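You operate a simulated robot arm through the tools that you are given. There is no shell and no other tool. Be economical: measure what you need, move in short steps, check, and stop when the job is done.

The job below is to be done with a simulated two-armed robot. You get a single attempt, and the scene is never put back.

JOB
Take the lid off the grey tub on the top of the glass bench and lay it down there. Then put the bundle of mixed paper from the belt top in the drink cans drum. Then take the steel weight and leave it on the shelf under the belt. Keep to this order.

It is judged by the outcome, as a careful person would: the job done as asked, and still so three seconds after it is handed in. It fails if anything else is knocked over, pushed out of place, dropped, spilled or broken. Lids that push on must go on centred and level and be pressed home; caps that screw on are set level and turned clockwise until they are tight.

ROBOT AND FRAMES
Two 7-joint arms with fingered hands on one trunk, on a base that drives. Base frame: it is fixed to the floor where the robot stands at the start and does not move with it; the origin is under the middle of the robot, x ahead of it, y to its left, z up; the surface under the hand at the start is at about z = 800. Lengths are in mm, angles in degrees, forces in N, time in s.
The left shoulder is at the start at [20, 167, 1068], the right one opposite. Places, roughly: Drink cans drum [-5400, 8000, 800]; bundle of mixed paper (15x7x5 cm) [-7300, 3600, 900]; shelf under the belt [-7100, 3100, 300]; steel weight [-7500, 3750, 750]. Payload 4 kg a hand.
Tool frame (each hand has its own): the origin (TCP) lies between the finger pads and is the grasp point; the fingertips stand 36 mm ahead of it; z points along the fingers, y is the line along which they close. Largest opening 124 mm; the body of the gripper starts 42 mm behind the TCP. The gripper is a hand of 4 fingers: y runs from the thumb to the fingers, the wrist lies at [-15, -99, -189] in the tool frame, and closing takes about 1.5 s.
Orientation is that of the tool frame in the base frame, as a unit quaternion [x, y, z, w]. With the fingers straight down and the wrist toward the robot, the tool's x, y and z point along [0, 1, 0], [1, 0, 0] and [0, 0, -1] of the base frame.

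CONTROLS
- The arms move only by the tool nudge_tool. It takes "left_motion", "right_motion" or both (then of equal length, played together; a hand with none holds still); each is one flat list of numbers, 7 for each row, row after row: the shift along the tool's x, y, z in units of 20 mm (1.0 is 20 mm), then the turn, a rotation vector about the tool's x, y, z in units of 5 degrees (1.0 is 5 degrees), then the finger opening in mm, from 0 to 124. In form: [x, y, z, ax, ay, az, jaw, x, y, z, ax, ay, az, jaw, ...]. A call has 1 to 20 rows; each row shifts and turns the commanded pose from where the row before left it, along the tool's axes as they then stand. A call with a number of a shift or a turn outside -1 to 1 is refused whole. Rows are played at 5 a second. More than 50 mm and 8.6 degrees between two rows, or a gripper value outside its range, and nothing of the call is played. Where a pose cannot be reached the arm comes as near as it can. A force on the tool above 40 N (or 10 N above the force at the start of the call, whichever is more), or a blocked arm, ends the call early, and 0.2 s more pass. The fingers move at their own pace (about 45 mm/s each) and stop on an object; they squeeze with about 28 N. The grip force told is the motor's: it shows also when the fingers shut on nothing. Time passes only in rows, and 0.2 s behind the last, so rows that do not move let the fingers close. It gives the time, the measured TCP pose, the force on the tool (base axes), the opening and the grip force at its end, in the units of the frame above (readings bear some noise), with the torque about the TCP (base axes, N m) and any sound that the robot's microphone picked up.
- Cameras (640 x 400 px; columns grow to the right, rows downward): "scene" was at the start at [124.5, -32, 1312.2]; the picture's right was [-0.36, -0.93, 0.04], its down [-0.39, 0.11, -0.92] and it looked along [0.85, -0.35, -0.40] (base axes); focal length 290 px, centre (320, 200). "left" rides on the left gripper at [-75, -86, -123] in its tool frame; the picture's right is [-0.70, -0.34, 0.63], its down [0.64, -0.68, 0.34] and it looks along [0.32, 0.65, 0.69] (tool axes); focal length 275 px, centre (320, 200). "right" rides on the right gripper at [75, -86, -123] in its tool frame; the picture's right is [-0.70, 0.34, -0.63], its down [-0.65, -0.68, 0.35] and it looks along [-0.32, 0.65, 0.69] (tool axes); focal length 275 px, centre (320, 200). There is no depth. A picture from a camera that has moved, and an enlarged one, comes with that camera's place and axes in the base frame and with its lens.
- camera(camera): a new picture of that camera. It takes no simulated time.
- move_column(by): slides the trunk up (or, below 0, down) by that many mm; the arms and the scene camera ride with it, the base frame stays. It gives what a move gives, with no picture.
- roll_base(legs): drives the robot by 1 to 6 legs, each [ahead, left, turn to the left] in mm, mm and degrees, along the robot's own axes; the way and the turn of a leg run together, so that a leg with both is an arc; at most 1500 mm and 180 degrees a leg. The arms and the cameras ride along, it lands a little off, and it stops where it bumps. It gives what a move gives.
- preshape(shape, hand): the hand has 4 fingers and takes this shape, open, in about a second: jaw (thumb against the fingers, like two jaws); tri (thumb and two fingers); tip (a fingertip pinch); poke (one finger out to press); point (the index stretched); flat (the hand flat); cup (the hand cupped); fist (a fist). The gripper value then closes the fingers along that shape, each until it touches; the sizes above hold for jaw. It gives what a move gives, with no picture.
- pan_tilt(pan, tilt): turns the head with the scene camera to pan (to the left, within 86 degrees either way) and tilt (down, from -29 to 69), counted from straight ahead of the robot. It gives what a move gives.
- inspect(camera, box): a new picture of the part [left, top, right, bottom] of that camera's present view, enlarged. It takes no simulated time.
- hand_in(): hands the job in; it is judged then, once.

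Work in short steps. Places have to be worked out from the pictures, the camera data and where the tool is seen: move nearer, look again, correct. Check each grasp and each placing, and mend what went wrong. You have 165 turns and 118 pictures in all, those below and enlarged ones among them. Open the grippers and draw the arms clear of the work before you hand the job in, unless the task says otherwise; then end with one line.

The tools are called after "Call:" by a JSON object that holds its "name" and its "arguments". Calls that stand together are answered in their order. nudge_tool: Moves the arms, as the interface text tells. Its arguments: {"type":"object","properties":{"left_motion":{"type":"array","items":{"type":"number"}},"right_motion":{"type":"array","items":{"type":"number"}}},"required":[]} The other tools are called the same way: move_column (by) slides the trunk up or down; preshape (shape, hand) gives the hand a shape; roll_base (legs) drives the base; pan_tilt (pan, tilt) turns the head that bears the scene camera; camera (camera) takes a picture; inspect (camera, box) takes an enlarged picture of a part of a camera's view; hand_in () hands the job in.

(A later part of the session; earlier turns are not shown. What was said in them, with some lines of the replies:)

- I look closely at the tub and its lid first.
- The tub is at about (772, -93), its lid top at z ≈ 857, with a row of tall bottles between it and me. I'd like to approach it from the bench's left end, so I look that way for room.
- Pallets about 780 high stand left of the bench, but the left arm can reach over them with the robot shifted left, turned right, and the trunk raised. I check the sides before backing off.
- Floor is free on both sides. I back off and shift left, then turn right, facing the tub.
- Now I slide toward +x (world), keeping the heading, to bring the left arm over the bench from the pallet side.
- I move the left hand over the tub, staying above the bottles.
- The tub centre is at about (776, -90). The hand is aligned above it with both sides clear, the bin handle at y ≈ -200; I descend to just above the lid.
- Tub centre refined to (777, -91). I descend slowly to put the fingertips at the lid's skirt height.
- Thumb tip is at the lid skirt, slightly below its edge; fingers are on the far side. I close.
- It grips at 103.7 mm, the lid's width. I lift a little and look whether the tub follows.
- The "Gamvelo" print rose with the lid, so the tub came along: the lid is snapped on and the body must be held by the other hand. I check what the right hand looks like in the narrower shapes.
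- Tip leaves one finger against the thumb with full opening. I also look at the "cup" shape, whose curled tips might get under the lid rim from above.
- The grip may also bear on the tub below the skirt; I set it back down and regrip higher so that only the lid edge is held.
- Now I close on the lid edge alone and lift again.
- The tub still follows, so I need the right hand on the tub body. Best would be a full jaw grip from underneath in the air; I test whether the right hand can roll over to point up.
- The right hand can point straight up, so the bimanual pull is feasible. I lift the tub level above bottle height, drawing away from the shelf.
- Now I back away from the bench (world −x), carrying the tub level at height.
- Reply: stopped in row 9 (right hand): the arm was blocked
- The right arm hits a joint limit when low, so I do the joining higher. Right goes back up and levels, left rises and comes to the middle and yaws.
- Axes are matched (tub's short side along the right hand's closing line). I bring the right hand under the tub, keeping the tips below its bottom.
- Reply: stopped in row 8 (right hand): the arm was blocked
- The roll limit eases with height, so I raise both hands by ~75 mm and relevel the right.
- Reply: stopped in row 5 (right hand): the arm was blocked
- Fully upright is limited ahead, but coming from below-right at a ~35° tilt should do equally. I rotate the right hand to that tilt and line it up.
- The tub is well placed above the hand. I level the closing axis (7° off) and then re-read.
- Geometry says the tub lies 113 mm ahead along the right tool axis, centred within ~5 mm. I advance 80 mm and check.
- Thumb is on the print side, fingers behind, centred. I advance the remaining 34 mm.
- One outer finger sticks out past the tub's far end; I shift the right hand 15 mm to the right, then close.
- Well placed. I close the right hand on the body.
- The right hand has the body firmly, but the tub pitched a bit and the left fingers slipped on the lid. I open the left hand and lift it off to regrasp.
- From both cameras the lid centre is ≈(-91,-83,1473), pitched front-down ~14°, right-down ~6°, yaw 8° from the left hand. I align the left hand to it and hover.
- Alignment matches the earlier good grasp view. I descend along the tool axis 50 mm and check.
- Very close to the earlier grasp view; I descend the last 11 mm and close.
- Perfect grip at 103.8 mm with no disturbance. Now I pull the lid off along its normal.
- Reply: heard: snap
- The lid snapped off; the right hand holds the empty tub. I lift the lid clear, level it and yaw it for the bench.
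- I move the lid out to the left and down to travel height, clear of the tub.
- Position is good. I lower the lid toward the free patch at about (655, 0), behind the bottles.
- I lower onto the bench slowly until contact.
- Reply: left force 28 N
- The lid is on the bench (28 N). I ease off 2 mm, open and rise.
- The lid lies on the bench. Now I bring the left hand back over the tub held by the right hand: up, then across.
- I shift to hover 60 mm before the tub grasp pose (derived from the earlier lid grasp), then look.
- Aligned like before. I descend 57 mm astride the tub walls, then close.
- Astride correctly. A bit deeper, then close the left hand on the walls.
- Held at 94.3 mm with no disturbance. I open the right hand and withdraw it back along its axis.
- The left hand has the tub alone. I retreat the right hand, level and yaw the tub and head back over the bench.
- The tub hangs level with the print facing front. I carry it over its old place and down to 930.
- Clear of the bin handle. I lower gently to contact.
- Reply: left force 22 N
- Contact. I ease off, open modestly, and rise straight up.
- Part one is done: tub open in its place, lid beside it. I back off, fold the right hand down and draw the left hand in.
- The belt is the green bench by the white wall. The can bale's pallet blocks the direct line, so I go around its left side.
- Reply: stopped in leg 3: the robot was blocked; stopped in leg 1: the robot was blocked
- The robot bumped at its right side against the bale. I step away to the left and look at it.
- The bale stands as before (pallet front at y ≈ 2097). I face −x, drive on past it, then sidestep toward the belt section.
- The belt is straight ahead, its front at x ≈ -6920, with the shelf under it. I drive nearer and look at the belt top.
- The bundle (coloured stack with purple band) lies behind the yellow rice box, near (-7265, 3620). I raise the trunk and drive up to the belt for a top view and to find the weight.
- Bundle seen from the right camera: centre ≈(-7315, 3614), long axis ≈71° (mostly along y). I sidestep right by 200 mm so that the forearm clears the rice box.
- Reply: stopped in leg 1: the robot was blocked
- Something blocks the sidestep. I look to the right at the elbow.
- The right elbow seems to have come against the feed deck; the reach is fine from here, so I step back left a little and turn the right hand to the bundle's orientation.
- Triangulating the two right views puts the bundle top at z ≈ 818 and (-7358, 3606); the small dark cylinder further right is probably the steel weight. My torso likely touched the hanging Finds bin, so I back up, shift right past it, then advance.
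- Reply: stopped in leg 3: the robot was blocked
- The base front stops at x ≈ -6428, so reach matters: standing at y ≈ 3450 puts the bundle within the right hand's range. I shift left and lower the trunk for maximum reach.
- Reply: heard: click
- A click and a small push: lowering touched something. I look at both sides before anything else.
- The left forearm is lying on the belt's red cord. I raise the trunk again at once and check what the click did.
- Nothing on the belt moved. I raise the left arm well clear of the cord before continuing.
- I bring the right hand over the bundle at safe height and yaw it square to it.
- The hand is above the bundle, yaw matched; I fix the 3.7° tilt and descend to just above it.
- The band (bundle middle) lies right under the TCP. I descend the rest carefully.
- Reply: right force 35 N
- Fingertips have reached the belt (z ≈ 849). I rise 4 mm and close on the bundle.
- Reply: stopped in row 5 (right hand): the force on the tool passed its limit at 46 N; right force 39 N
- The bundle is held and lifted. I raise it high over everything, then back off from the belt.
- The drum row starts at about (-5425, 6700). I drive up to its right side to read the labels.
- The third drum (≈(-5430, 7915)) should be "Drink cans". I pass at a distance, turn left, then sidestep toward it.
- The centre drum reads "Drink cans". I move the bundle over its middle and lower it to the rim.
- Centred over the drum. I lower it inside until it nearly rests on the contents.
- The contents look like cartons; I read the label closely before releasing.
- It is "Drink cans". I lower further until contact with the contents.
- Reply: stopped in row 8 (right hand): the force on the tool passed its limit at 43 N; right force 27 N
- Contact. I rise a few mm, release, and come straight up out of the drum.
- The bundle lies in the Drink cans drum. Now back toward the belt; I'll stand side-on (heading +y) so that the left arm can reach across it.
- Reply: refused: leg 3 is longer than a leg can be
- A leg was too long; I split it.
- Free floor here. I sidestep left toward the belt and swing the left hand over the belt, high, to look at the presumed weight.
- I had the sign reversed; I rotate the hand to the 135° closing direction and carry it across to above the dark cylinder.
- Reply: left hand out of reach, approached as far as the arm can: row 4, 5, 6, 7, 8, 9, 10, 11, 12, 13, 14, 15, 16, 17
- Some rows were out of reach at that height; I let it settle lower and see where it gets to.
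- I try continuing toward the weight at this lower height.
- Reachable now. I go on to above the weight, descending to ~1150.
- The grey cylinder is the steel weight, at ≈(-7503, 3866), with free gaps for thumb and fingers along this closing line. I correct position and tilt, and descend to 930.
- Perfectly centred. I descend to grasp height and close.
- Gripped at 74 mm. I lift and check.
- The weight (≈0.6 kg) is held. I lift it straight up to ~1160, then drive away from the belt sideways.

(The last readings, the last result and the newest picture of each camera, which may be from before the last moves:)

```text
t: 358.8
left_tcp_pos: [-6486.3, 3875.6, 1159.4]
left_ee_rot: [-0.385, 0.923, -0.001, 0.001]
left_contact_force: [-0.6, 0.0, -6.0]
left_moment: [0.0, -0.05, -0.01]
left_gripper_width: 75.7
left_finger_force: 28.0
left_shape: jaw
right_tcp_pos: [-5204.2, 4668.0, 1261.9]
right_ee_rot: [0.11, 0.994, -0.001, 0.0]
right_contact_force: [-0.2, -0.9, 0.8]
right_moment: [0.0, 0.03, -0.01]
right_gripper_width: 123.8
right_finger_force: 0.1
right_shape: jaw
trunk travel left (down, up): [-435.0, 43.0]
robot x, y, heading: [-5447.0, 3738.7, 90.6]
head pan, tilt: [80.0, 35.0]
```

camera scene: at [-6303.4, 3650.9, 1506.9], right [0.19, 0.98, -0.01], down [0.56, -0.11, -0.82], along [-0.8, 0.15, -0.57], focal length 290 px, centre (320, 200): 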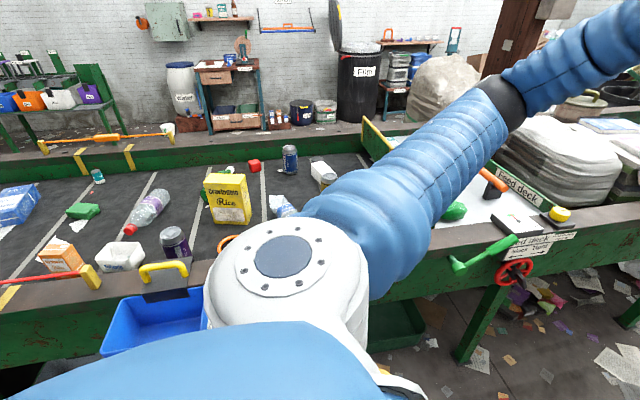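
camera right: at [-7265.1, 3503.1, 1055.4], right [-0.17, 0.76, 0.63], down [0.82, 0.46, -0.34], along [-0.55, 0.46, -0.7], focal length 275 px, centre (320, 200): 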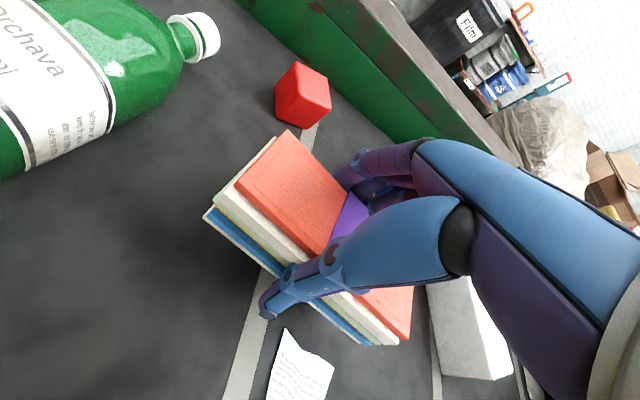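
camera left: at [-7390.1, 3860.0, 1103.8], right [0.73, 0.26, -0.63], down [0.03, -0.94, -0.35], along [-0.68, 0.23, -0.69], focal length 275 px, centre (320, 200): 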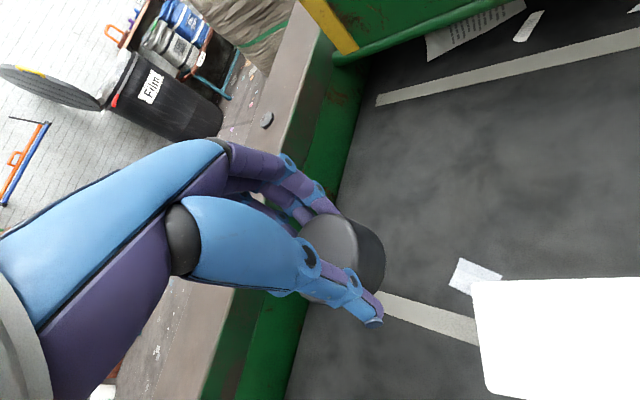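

I swing the left hand with the weight round to the front of the robot.

Call:
{"name": "nudge_tool", "arguments": {"left_motion": [-1, -0.307, 0, 0, 0, 0, 40, -1, -0.307, 0, 0, 0, 0, 40, -1, -0.307, 0, 0, 0, 0, 40, -1, -0.307, 0, 0, 0, 0, 40, -1, -0.307, 0, 0, 0, 0, 40, -1, -0.307, 0, 0, 0, 0, 40, -1, -0.307, 0, 0, 0, 0, 40, -1, -0.307, 0, 0, 0, 0, 40, -1, -0.307, 0, 0, 0, 0, 40, -1, -0.307, 0, 0, 0, 0, 40, -1, -0.307, 0, 0, 0, 0, 40, -1, -0.307, 0, 0, 0, 0, 40, -1, -0.307, 0, 0, 0, 0, 40, -1, -0.307, 0, 0, 0, 0, 40, -1, -0.307, 0, 0, 0, 0, 40, -1, -0.307, 0, 0, 0, 0, 40, -1, -0.307, 0, 0, 0, 0, 40, -1, -0.307, 0, 0, 0, 0, 40, -1, -0.307, 0, 0, 0, 0, 40, -1, -0.307, 0, 0, 0, 0, 40]}}

Call:
{"name": "nudge_tool", "arguments": {"left_motion": [-1, -0.307, 0, 0, 0, 0, 40, -1, -0.307, 0, 0, 0, 0, 40, -1, -0.307, 0, 0, 0, 0, 40, -1, -0.307, 0, 0, 0, 0, 40, -1, -0.307, 0, 0, 0, 0, 40, -1, -0.307, 0, 0, 0, 0, 40, -1, -0.307, 0, 0, 0, 0, 40, -1, -0.307, 0, 0, 0, 0, 40, -1, -0.307, 0, 0, 0, 0, 40, -1, -0.307, 0, 0, 0, 0, 40, -1, -0.307, 0, 0, 0, 0, 40, -1, -0.307, 0, 0, 0, 0, 40, -1, -0.307, 0, 0, 0, 0, 40, -1, -0.307, 0, 0, 0, 0, 40, -1, -0.307, 0, 0, 0, 0, 40, -1, -0.307, 0, 0, 0, 0, 40, -1, -0.307, 0, 0, 0, 0, 40, -1, -0.307, 0, 0, 0, 0, 40, -1, -0.307, 0, 0, 0, 0, 40, -1, -0.307, 0, 0, 0, 0, 40]}}

Call:
{"name": "nudge_tool", "arguments": {"left_motion": [0, 0, 0, 0, 0, 0.9, 40, 0, 0, 0, 0, 0, 0.9, 40, 0, 0, 0, 0, 0, 0.9, 40, 0, 0, 0, 0, 0, 0.9, 40, 0, 0, 0, 0, 0, 0.9, 40, 0, 0, 0, 0, 0, 0.9, 40, 0, 0, 0, 0, 0, 0.9, 40, 0, 0, 0, 0, 0, 0.9, 40, 0, 0, 0, 0, 0, 0.9, 40, 0, 0, 0, 0, 0, 0.8, 40, 0, 0, 0, 0, 0, 0, 40]}}

```text
t: 362.9
left_tcp_pos: [-6118.5, 4073.6, 1161.5]
left_ee_rot: [-0.386, 0.922, 0.001, 0.001]
left_contact_force: [-0.4, 0.0, -5.2]
left_moment: [-0.01, -0.06, 0.0]
left_gripper_width: 75.7
left_finger_force: 27.9
left_shape: jaw
right_tcp_pos: [-5202.3, 4668.2, 1261.3]
right_ee_rot: [0.11, 0.994, 0.001, -0.001]
right_contact_force: [0.5, -0.1, 0.3]
right_moment: [-0.03, 0.02, 0.0]
right_gripper_width: 123.6
right_finger_force: 0.0
right_shape: jaw
trunk travel left (down, up): [-435.0, 43.0]
robot x, y, heading: [-5444.7, 3737.3, 90.6]
head pan, tilt: [80.0, 35.0]
```

```text
t: 367.1
left_tcp_pos: [-5748.9, 4274.7, 1160.7]
left_ee_rot: [-0.386, 0.922, 0.001, 0.0]
left_contact_force: [-0.2, 0.5, -6.7]
left_moment: [-0.02, -0.05, 0.02]
left_gripper_width: 75.8
left_finger_force: 27.7
left_shape: jaw
right_tcp_pos: [-5203.5, 4669.2, 1261.8]
right_ee_rot: [0.111, 0.994, 0.0, -0.001]
right_contact_force: [0.2, 0.3, -0.2]
right_moment: [-0.02, 0.02, -0.04]
right_gripper_width: 123.9
right_finger_force: 0.1
right_shape: jaw
trunk travel left (down, up): [-435.0, 43.0]
robot x, y, heading: [-5445.3, 3740.5, 90.5]
head pan, tilt: [80.0, 35.0]
```

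```text
t: 369.6
left_tcp_pos: [-5750.3, 4273.3, 1160.4]
left_ee_rot: [-0.007, 1.0, 0.0, 0.0]
left_contact_force: [0.6, 0.1, -6.0]
left_moment: [-0.03, -0.06, 0.02]
left_gripper_width: 75.8
left_finger_force: 27.6
left_shape: jaw
right_tcp_pos: [-5202.6, 4668.4, 1261.9]
right_ee_rot: [0.111, 0.994, 0.0, 0.0]
right_contact_force: [0.9, -0.8, -0.2]
right_moment: [-0.02, 0.01, 0.01]
right_gripper_width: 123.4
right_finger_force: 0.2
right_shape: jaw
trunk travel left (down, up): [-435.0, 43.0]
robot x, y, heading: [-5445.0, 3738.1, 90.4]
head pan, tilt: [80.0, 35.0]
```

Now I raise and retract the empty right arm, lower the trunk, and bring the weight down to shelf height, all in the open.

Call:
{"name": "nudge_tool", "arguments": {"right_motion": [0, -1, -0.9, 0, 0, 0, 100, 0, -1, -0.9, 0, 0, 0, 100, 0, -1, -0.9, 0, 0, 0, 100, 0, -1, -0.9, 0, 0, 0, 100, 0, -1, -0.9, 0, 0, 0, 100, 0, -1, -0.9, 0, 0, 0, 100, 0, -1, -0.9, 0, 0, 0, 100, 0, -1, -0.9, 0, 0, 0, 100, 0, -1, -0.9, 0, 0, 0, 100, 0, -1, -0.9, 0, 0, 0, 100, 0, -1, -0.9, 0, 0, 0, 100, 0, -1, -0.9, 0, 0, 0, 100, 0, -1, -0.9, 0, 0, 0, 100, 0, -1, -0.9, 0, 0, 0, 100, 0, -1, -0.9, 0, 0, 0, 100, 0, -1, -0.9, 0, 0, 0, 100, 0, -1, -0.9, 0, 0, 0, 100, 0, -1, -0.9, 0, 0, 0, 100]}}

Call:
{"name": "move_column", "arguments": {"by": -350}}

Call:
{"name": "nudge_tool", "arguments": {"left_motion": [0, 0, 1, 0, 0, 0, 40, 0, 0, 1, 0, 0, 0, 40, 0, 0, 1, 0, 0, 0, 40, 0, 0, 1, 0, 0, 0, 40, 0, 0, 1, 0, 0, 0, 40, 0, 0, 1, 0, 0, 0, 40, 0, 0, 1, 0, 0, 0, 40, 0, 0, 1, 0, 0, 0, 40, 0, 0, 1, 0, 0, 0, 40, 0, 0, 1, 0, 0, 0, 40, 0, 0, 1, 0, 0, 0, 40, 0, 0, 1, 0, 0, 0, 40, 0, 0, 1, 0, 0, 0, 40, 0, 0, 1, 0, 0, 0, 40, 0, 0, 1, 0, 0, 0, 40, 0, 0, 1, 0, 0, 0, 40, 0, 0, 1, 0, 0, 0, 40, 0, 0, 0, 0, 0, 0, 40]}}

```text
t: 373.4
left_tcp_pos: [-5749.9, 4270.3, 1160.6]
left_ee_rot: [-0.008, 1.0, 0.001, 0.001]
left_contact_force: [0.0, -1.1, -5.3]
left_moment: [-0.03, -0.03, -0.01]
left_gripper_width: 75.9
left_finger_force: 28.1
left_shape: jaw
right_tcp_pos: [-5280.7, 4316.0, 1587.7]
right_ee_rot: [0.111, 0.994, 0.0, -0.001]
right_contact_force: [-0.4, -0.1, 0.2]
right_moment: [0.0, -0.03, 0.02]
right_gripper_width: 100.1
right_finger_force: 0.1
right_shape: jaw
trunk travel left (down, up): [-435.0, 43.0]
robot x, y, heading: [-5448.9, 3734.1, 90.5]
head pan, tilt: [80.0, 35.0]
```

```text
t: 376.8
left_tcp_pos: [-5749.4, 4276.2, 776.2]
left_ee_rot: [-0.007, 1.0, -0.028, 0.002]
left_contact_force: [-0.2, 0.1, -5.5]
left_moment: [-0.02, -0.06, 0.01]
left_gripper_width: 75.9
left_finger_force: 27.9
left_shape: jaw
right_tcp_pos: [-5281.4, 4317.5, 1236.8]
right_ee_rot: [0.111, 0.994, 0.0, -0.002]
right_contact_force: [-0.3, -0.1, 0.0]
right_moment: [-0.01, -0.02, 0.0]
right_gripper_width: 99.9
right_finger_force: 0.1
right_shape: jaw
trunk travel left (down, up): [-85.0, 393.0]
robot x, y, heading: [-5446.8, 3737.9, 90.2]
head pan, tilt: [80.0, 35.0]
```

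```text
t: 380.6
left_tcp_pos: [-5749.4, 4264.8, 438.8]
left_ee_rot: [-0.007, 1.0, -0.03, -0.001]
left_contact_force: [0.3, -0.1, -5.9]
left_moment: [0.0, -0.04, 0.01]
left_gripper_width: 75.9
left_finger_force: 28.3
left_shape: jaw
left hand out of reach, approached as far as the arm can: row 1, 2
right_tcp_pos: [-5281.7, 4316.0, 1236.3]
right_ee_rot: [0.11, 0.994, 0.0, -0.001]
right_contact_force: [0.2, -0.5, 0.3]
right_moment: [0.0, -0.01, -0.02]
right_gripper_width: 100.3
right_finger_force: 0.0
right_shape: jaw
trunk travel left (down, up): [-85.0, 393.0]
robot x, y, heading: [-5447.8, 3736.3, 90.3]
head pan, tilt: [80.0, 35.0]
```

I level the hand, then turn to face the belt and come up to ~450 mm short of the placing pose for a look.

Call:
{"name": "nudge_tool", "arguments": {"left_motion": [0, 0, 0, -0.69, 0, 0, 40, 0, 0, 0, 0, 0, 0, 40]}}

Call:
{"name": "roll_base", "arguments": {"legs": [[0, 0, 90], [500, 340, 0]]}}

Call:
{"name": "pan_tilt", "arguments": {"pan": 20, "tilt": 35}}

Call:
{"name": "camera", "arguments": {"camera": "scene"}}

Call:
{"name": "camera", "arguments": {"camera": "left"}}

```text
t: 381.2
left_tcp_pos: [-5751.0, 4264.9, 439.2]
left_ee_rot: [-0.007, 1.0, 0.001, 0.001]
left_contact_force: [-1.2, 0.1, -6.4]
left_moment: [-0.04, -0.02, -0.01]
left_gripper_width: 76.0
left_finger_force: 28.0
left_shape: jaw
right_tcp_pos: [-5280.9, 4318.2, 1235.8]
right_ee_rot: [0.111, 0.994, 0.0, -0.001]
right_contact_force: [-0.6, -0.5, 0.2]
right_moment: [0.0, -0.01, -0.02]
right_gripper_width: 99.9
right_finger_force: 0.1
right_shape: jaw
trunk travel left (down, up): [-85.0, 393.0]
robot x, y, heading: [-5448.0, 3738.2, 90.2]
head pan, tilt: [80.0, 35.0]
```

```text
t: 388.4
left_tcp_pos: [-6467.1, 3088.5, 438.9]
left_ee_rot: [0.713, -0.702, -0.001, -0.001]
left_contact_force: [-0.7, -0.2, -5.5]
left_moment: [0.04, -0.03, -0.01]
left_gripper_width: 75.9
left_finger_force: 28.2
left_shape: jaw
right_tcp_pos: [-6520.6, 3559.5, 1236.8]
right_ee_rot: [-0.625, 0.78, -0.001, 0.0]
right_contact_force: [0.2, 0.3, -0.2]
right_moment: [0.01, -0.03, 0.03]
right_gripper_width: 100.1
right_finger_force: 0.2
right_shape: jaw
trunk travel left (down, up): [-85.0, 393.0]
robot x, y, heading: [-5939.3, 3398.8, -179.5]
head pan, tilt: [80.0, 35.0]
```

```text
t: 389.7
left_tcp_pos: [-6466.2, 3090.1, 438.9]
left_ee_rot: [0.713, -0.702, -0.002, 0.0]
left_contact_force: [1.1, 0.1, -6.4]
left_moment: [0.01, -0.03, 0.01]
left_gripper_width: 75.9
left_finger_force: 27.6
left_shape: jaw
right_tcp_pos: [-6520.5, 3559.0, 1236.7]
right_ee_rot: [-0.625, 0.781, 0.0, -0.001]
right_contact_force: [-0.4, 0.3, -0.8]
right_moment: [-0.01, 0.02, 0.0]
right_gripper_width: 100.0
right_finger_force: 0.0
right_shape: jaw
trunk travel left (down, up): [-85.0, 393.0]
robot x, y, heading: [-5936.4, 3396.5, -179.9]
head pan, tilt: [20.0, 35.0]
```

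```text
9 pictures are left
camera scene: at [-6162.4, 3363.2, 1090.2], right [-0.33, 0.94, -0.12], down [0.79, 0.2, -0.57], along [-0.51, -0.28, -0.81], focal length 290 px, centre (320, 200)
```

scene: 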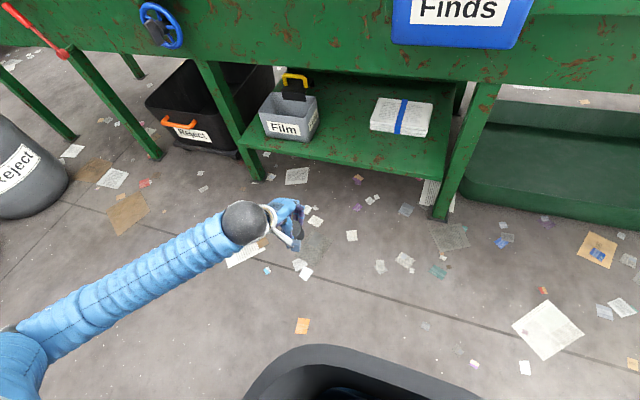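

```text
8 pictures are left
camera left: at [-6380.9, 3166.8, 561.4], right [0.32, 0.7, -0.63], down [0.69, -0.63, -0.35], along [-0.64, -0.33, -0.69], focal length 275 px, centre (320, 200)
```

left: 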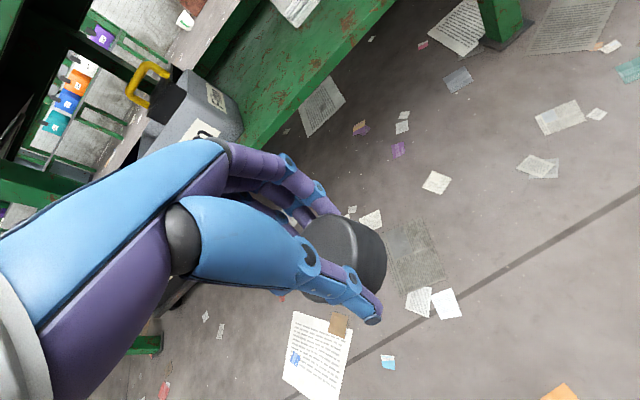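

Shelf top z ≈ 318, front edge x ≈ -6815, free front strip near y ≈ 3090 between the Film tub and the paper stack. I lower to hover height and drive straight in.

Call:
{"name": "nudge_tool", "arguments": {"left_motion": [0, 0, 0.8, 0, 0, 0, 40, 0, 0, 0.8, 0, 0, 0, 40, 0, 0, 0.7, 0, 0, 0, 40, 0, 0, 0, 0, 0, 0, 40]}}

Call:
{"name": "roll_base", "arguments": {"legs": [[300, 0, 0]]}}

Call:
{"name": "camera", "arguments": {"camera": "left"}}

```text
t: 390.7
left_tcp_pos: [-6466.7, 3091.2, 391.8]
left_ee_rot: [0.713, -0.702, -0.001, 0.001]
left_contact_force: [0.6, -0.2, -5.9]
left_moment: [0.04, -0.07, -0.01]
left_gripper_width: 75.5
left_finger_force: 28.0
left_shape: jaw
right_tcp_pos: [-6519.6, 3559.1, 1235.8]
right_ee_rot: [-0.626, 0.78, -0.001, 0.0]
right_contact_force: [0.0, 0.0, 0.0]
right_moment: [0.01, 0.04, -0.03]
right_gripper_width: 100.1
right_finger_force: 0.0
right_shape: jaw
trunk travel left (down, up): [-85.0, 393.0]
robot x, y, heading: [-5937.7, 3396.7, -179.7]
head pan, tilt: [20.0, 35.0]
```

```text
t: 392.7
left_tcp_pos: [-6766.8, 3087.4, 391.4]
left_ee_rot: [0.713, -0.701, 0.0, 0.0]
left_contact_force: [-0.7, -0.5, -5.6]
left_moment: [0.05, -0.05, 0.03]
left_gripper_width: 75.9
left_finger_force: 27.9
left_shape: jaw
right_tcp_pos: [-6821.8, 3558.4, 1235.6]
right_ee_rot: [-0.625, 0.781, -0.001, 0.0]
right_contact_force: [-0.3, -0.5, -1.3]
right_moment: [0.02, -0.02, 0.02]
right_gripper_width: 100.0
right_finger_force: 0.0
right_shape: jaw
trunk travel left (down, up): [-85.0, 393.0]
robot x, y, heading: [-6242.9, 3392.6, -179.6]
head pan, tilt: [20.0, 35.0]
```

```text
7 pictures are left
camera left: at [-6682.2, 3165.3, 515.5], right [0.33, 0.7, -0.63], down [0.69, -0.63, -0.35], along [-0.64, -0.33, -0.69], focal length 275 px, centre (320, 200)
```

left: 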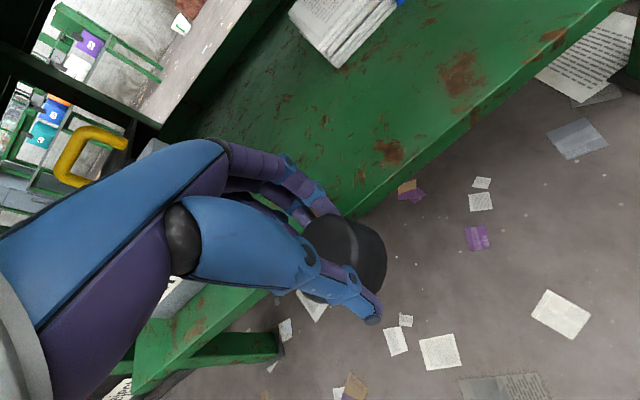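

Clearances look right (shelf edge at x ≈ -6824). I drive the last 145 mm in.

Call:
{"name": "roll_base", "arguments": {"legs": [[145, 0, 0]]}}

Call:
{"name": "camera", "arguments": {"camera": "left"}}

```text
t: 394.1
left_tcp_pos: [-6918.0, 3089.2, 391.2]
left_ee_rot: [0.712, -0.702, 0.0, 0.0]
left_contact_force: [0.8, -0.2, -7.8]
left_moment: [0.04, -0.03, 0.0]
left_gripper_width: 76.0
left_finger_force: 27.8
left_shape: jaw
right_tcp_pos: [-6970.2, 3558.1, 1236.3]
right_ee_rot: [-0.624, 0.782, -0.002, 0.0]
right_contact_force: [-0.4, 0.4, 0.0]
right_moment: [-0.02, 0.0, -0.02]
right_gripper_width: 100.2
right_finger_force: 0.1
right_shape: jaw
trunk travel left (down, up): [-85.0, 393.0]
robot x, y, heading: [-6388.9, 3389.8, -179.7]
head pan, tilt: [20.0, 35.0]
```

```text
6 pictures are left
camera left: at [-6831.3, 3165.5, 515.1], right [0.33, 0.7, -0.63], down [0.69, -0.64, -0.35], along [-0.64, -0.32, -0.69], focal length 275 px, centre (320, 200)
```

left: 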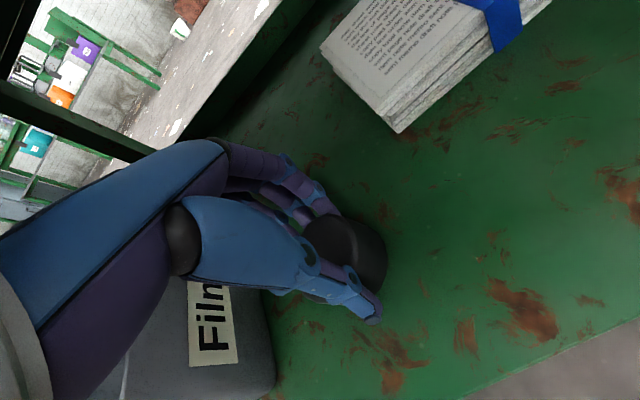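

The Film tub is close on the left, so I shift 15 mm away from it, then lower to contact.

Call:
{"name": "nudge_tool", "arguments": {"left_motion": [-0.75, 0, 0, 0, 0, 0, 40, 0, 0, 0.3, 0, 0, 0, 40, 0, 0, 0.3, 0, 0, 0, 40, 0, 0, 0.15, 0, 0, 0, 40, 0, 0, 0.15, 0, 0, 0, 40, 0, 0, 0.15, 0, 0, 0, 40, 0, 0, 0.1, 0, 0, 0, 40, 0, 0, 0.1, 0, 0, 0, 40, 0, 0, 0, 0, 0, 0, 40]}}

```text
t: 396.1
left_tcp_pos: [-6917.0, 3105.2, 369.4]
left_ee_rot: [0.712, -0.702, -0.002, 0.001]
left_contact_force: [-0.1, 2.9, 8.9]
left_moment: [-0.04, 0.22, -0.05]
left_gripper_width: 75.8
left_finger_force: 28.1
left_shape: jaw
right_tcp_pos: [-6969.1, 3557.8, 1236.2]
right_ee_rot: [-0.624, 0.781, -0.002, -0.001]
right_contact_force: [-0.6, 0.3, -0.4]
right_moment: [-0.02, 0.0, -0.03]
right_gripper_width: 100.3
right_finger_force: 0.0
right_shape: jaw
trunk travel left (down, up): [-85.0, 393.0]
robot x, y, heading: [-6390.8, 3389.6, -179.9]
head pan, tilt: [20.0, 35.0]
```

The weight stands on the shelf. I open, rise 40 mm (still under the belt frame) and check before backing out.

Call:
{"name": "nudge_tool", "arguments": {"left_motion": [0, 0, 0, 0, 0, 0, 80, 0, 0, 0, 0, 0, 0, 90, 0, 0, 0, 0, 0, 0, 100, 0, 0, 0, 0, 0, 0, 104, 0, 0, -0.5, 0, 0, 0, 104, 0, 0, -0.5, 0, 0, 0, 104, 0, 0, -0.5, 0, 0, 0, 104, 0, 0, -0.5, 0, 0, 0, 104, 0, 0, 0, 0, 0, 0, 104]}}

Call:
{"name": "camera", "arguments": {"camera": "left"}}

```text
t: 398.1
left_tcp_pos: [-6916.7, 3103.6, 408.3]
left_ee_rot: [0.712, -0.702, 0.0, 0.001]
left_contact_force: [-0.7, 0.4, 0.3]
left_moment: [-0.02, -0.01, 0.04]
left_gripper_width: 103.7
left_finger_force: 0.0
left_shape: jaw
right_tcp_pos: [-6969.0, 3557.0, 1235.5]
right_ee_rot: [-0.624, 0.781, -0.001, -0.001]
right_contact_force: [0.0, -0.4, -0.3]
right_moment: [0.0, -0.02, -0.04]
right_gripper_width: 100.0
right_finger_force: 0.1
right_shape: jaw
trunk travel left (down, up): [-85.0, 393.0]
robot x, y, heading: [-6391.3, 3388.0, -179.6]
head pan, tilt: [20.0, 35.0]
```

```text
5 pictures are left
camera left: at [-6830.8, 3180.5, 530.9], right [0.33, 0.7, -0.63], down [0.69, -0.64, -0.35], along [-0.65, -0.32, -0.69], focal length 275 px, centre (320, 200)
```

left: 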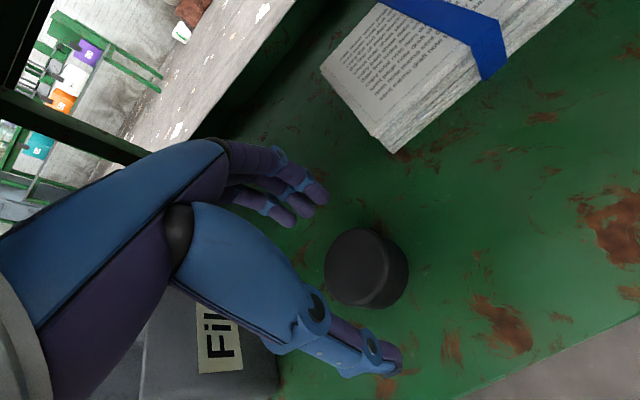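

The weight stands upright; fingertips are just above it. I rise 10 mm more and back out.

Call:
{"name": "nudge_tool", "arguments": {"left_motion": [0, 0, -0.25, 0, 0, 0, 116, 0, 0, -0.25, 0, 0, 0, 120, 0, 0, 0, 0, 0, 0, 120]}}

Call:
{"name": "roll_base", "arguments": {"legs": [[-150, 0, 0]]}}

Call:
{"name": "roll_base", "arguments": {"legs": [[-400, 0, 0]]}}

Call:
{"name": "camera", "arguments": {"camera": "scene"}}

```text
t: 398.9
left_tcp_pos: [-6916.0, 3103.6, 416.7]
left_ee_rot: [0.712, -0.702, -0.001, 0.0]
left_contact_force: [0.5, 1.2, -0.7]
left_moment: [-0.01, 0.0, -0.01]
left_gripper_width: 119.8
left_finger_force: 0.1
left_shape: jaw
right_tcp_pos: [-6968.3, 3557.8, 1236.7]
right_ee_rot: [-0.624, 0.782, -0.001, 0.0]
right_contact_force: [0.3, -1.0, 0.5]
right_moment: [0.0, -0.03, -0.01]
right_gripper_width: 100.1
right_finger_force: 0.1
right_shape: jaw
trunk travel left (down, up): [-85.0, 393.0]
robot x, y, heading: [-6389.0, 3394.2, -179.8]
head pan, tilt: [20.0, 35.0]
```

```text
t: 400.3
left_tcp_pos: [-6766.6, 3106.6, 418.1]
left_ee_rot: [0.711, -0.703, 0.0, 0.0]
left_contact_force: [0.1, 0.3, -0.7]
left_moment: [0.03, -0.02, 0.0]
left_gripper_width: 119.8
left_finger_force: 0.1
left_shape: jaw
right_tcp_pos: [-6817.4, 3560.8, 1236.9]
right_ee_rot: [-0.622, 0.783, 0.0, -0.001]
right_contact_force: [0.6, 0.0, -0.2]
right_moment: [-0.02, 0.03, 0.01]
right_gripper_width: 100.2
right_finger_force: 0.1
right_shape: jaw
trunk travel left (down, up): [-85.0, 393.0]
robot x, y, heading: [-6239.5, 3392.5, -179.9]
head pan, tilt: [20.0, 35.0]
```

```text
t: 402.7
left_tcp_pos: [-6371.5, 3104.3, 419.0]
left_ee_rot: [0.714, -0.7, 0.0, 0.001]
left_contact_force: [0.0, -0.4, -0.2]
left_moment: [0.02, -0.02, -0.04]
left_gripper_width: 119.7
left_finger_force: 0.0
left_shape: jaw
right_tcp_pos: [-6425.8, 3557.5, 1236.5]
right_ee_rot: [-0.626, 0.78, 0.0, -0.001]
right_contact_force: [-0.4, -0.2, 0.1]
right_moment: [0.01, 0.01, 0.01]
right_gripper_width: 100.2
right_finger_force: 0.1
right_shape: jaw
trunk travel left (down, up): [-85.0, 393.0]
robot x, y, heading: [-5845.8, 3395.2, -179.2]
head pan, tilt: [20.0, 35.0]
```

```text
4 pictures are left
camera scene: at [-6067.9, 3362.5, 1090.5], right [-0.33, 0.94, -0.12], down [0.79, 0.2, -0.57], along [-0.51, -0.29, -0.81], focal length 290 px, centre (320, 200)
```

scene: 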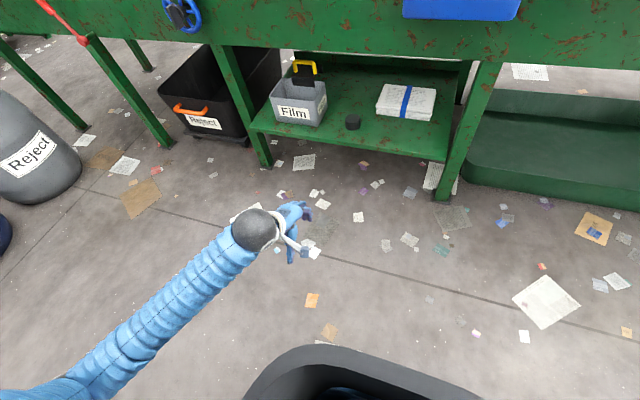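

The weight stands on the shelf under the belt, the arms are clear and both hands are open. I hand the job in.

Call:
{"name": "hand_in", "arguments": {}}

```text
The job is handed in.
```

All three parts are done in the order asked: the tub's lid lies beside it on the glass bench, the paper bundle is in the "Drink cans" drum, and the steel weight stands on the shelf under the belt. Two things to know: the robot bumped the can bale once on the way (it looked unmoved). At the belt, lowering the trunk laid the left arm on the red cord and something clicked; nothing on the belt moved and it was already off, but I could not tell what clicked.
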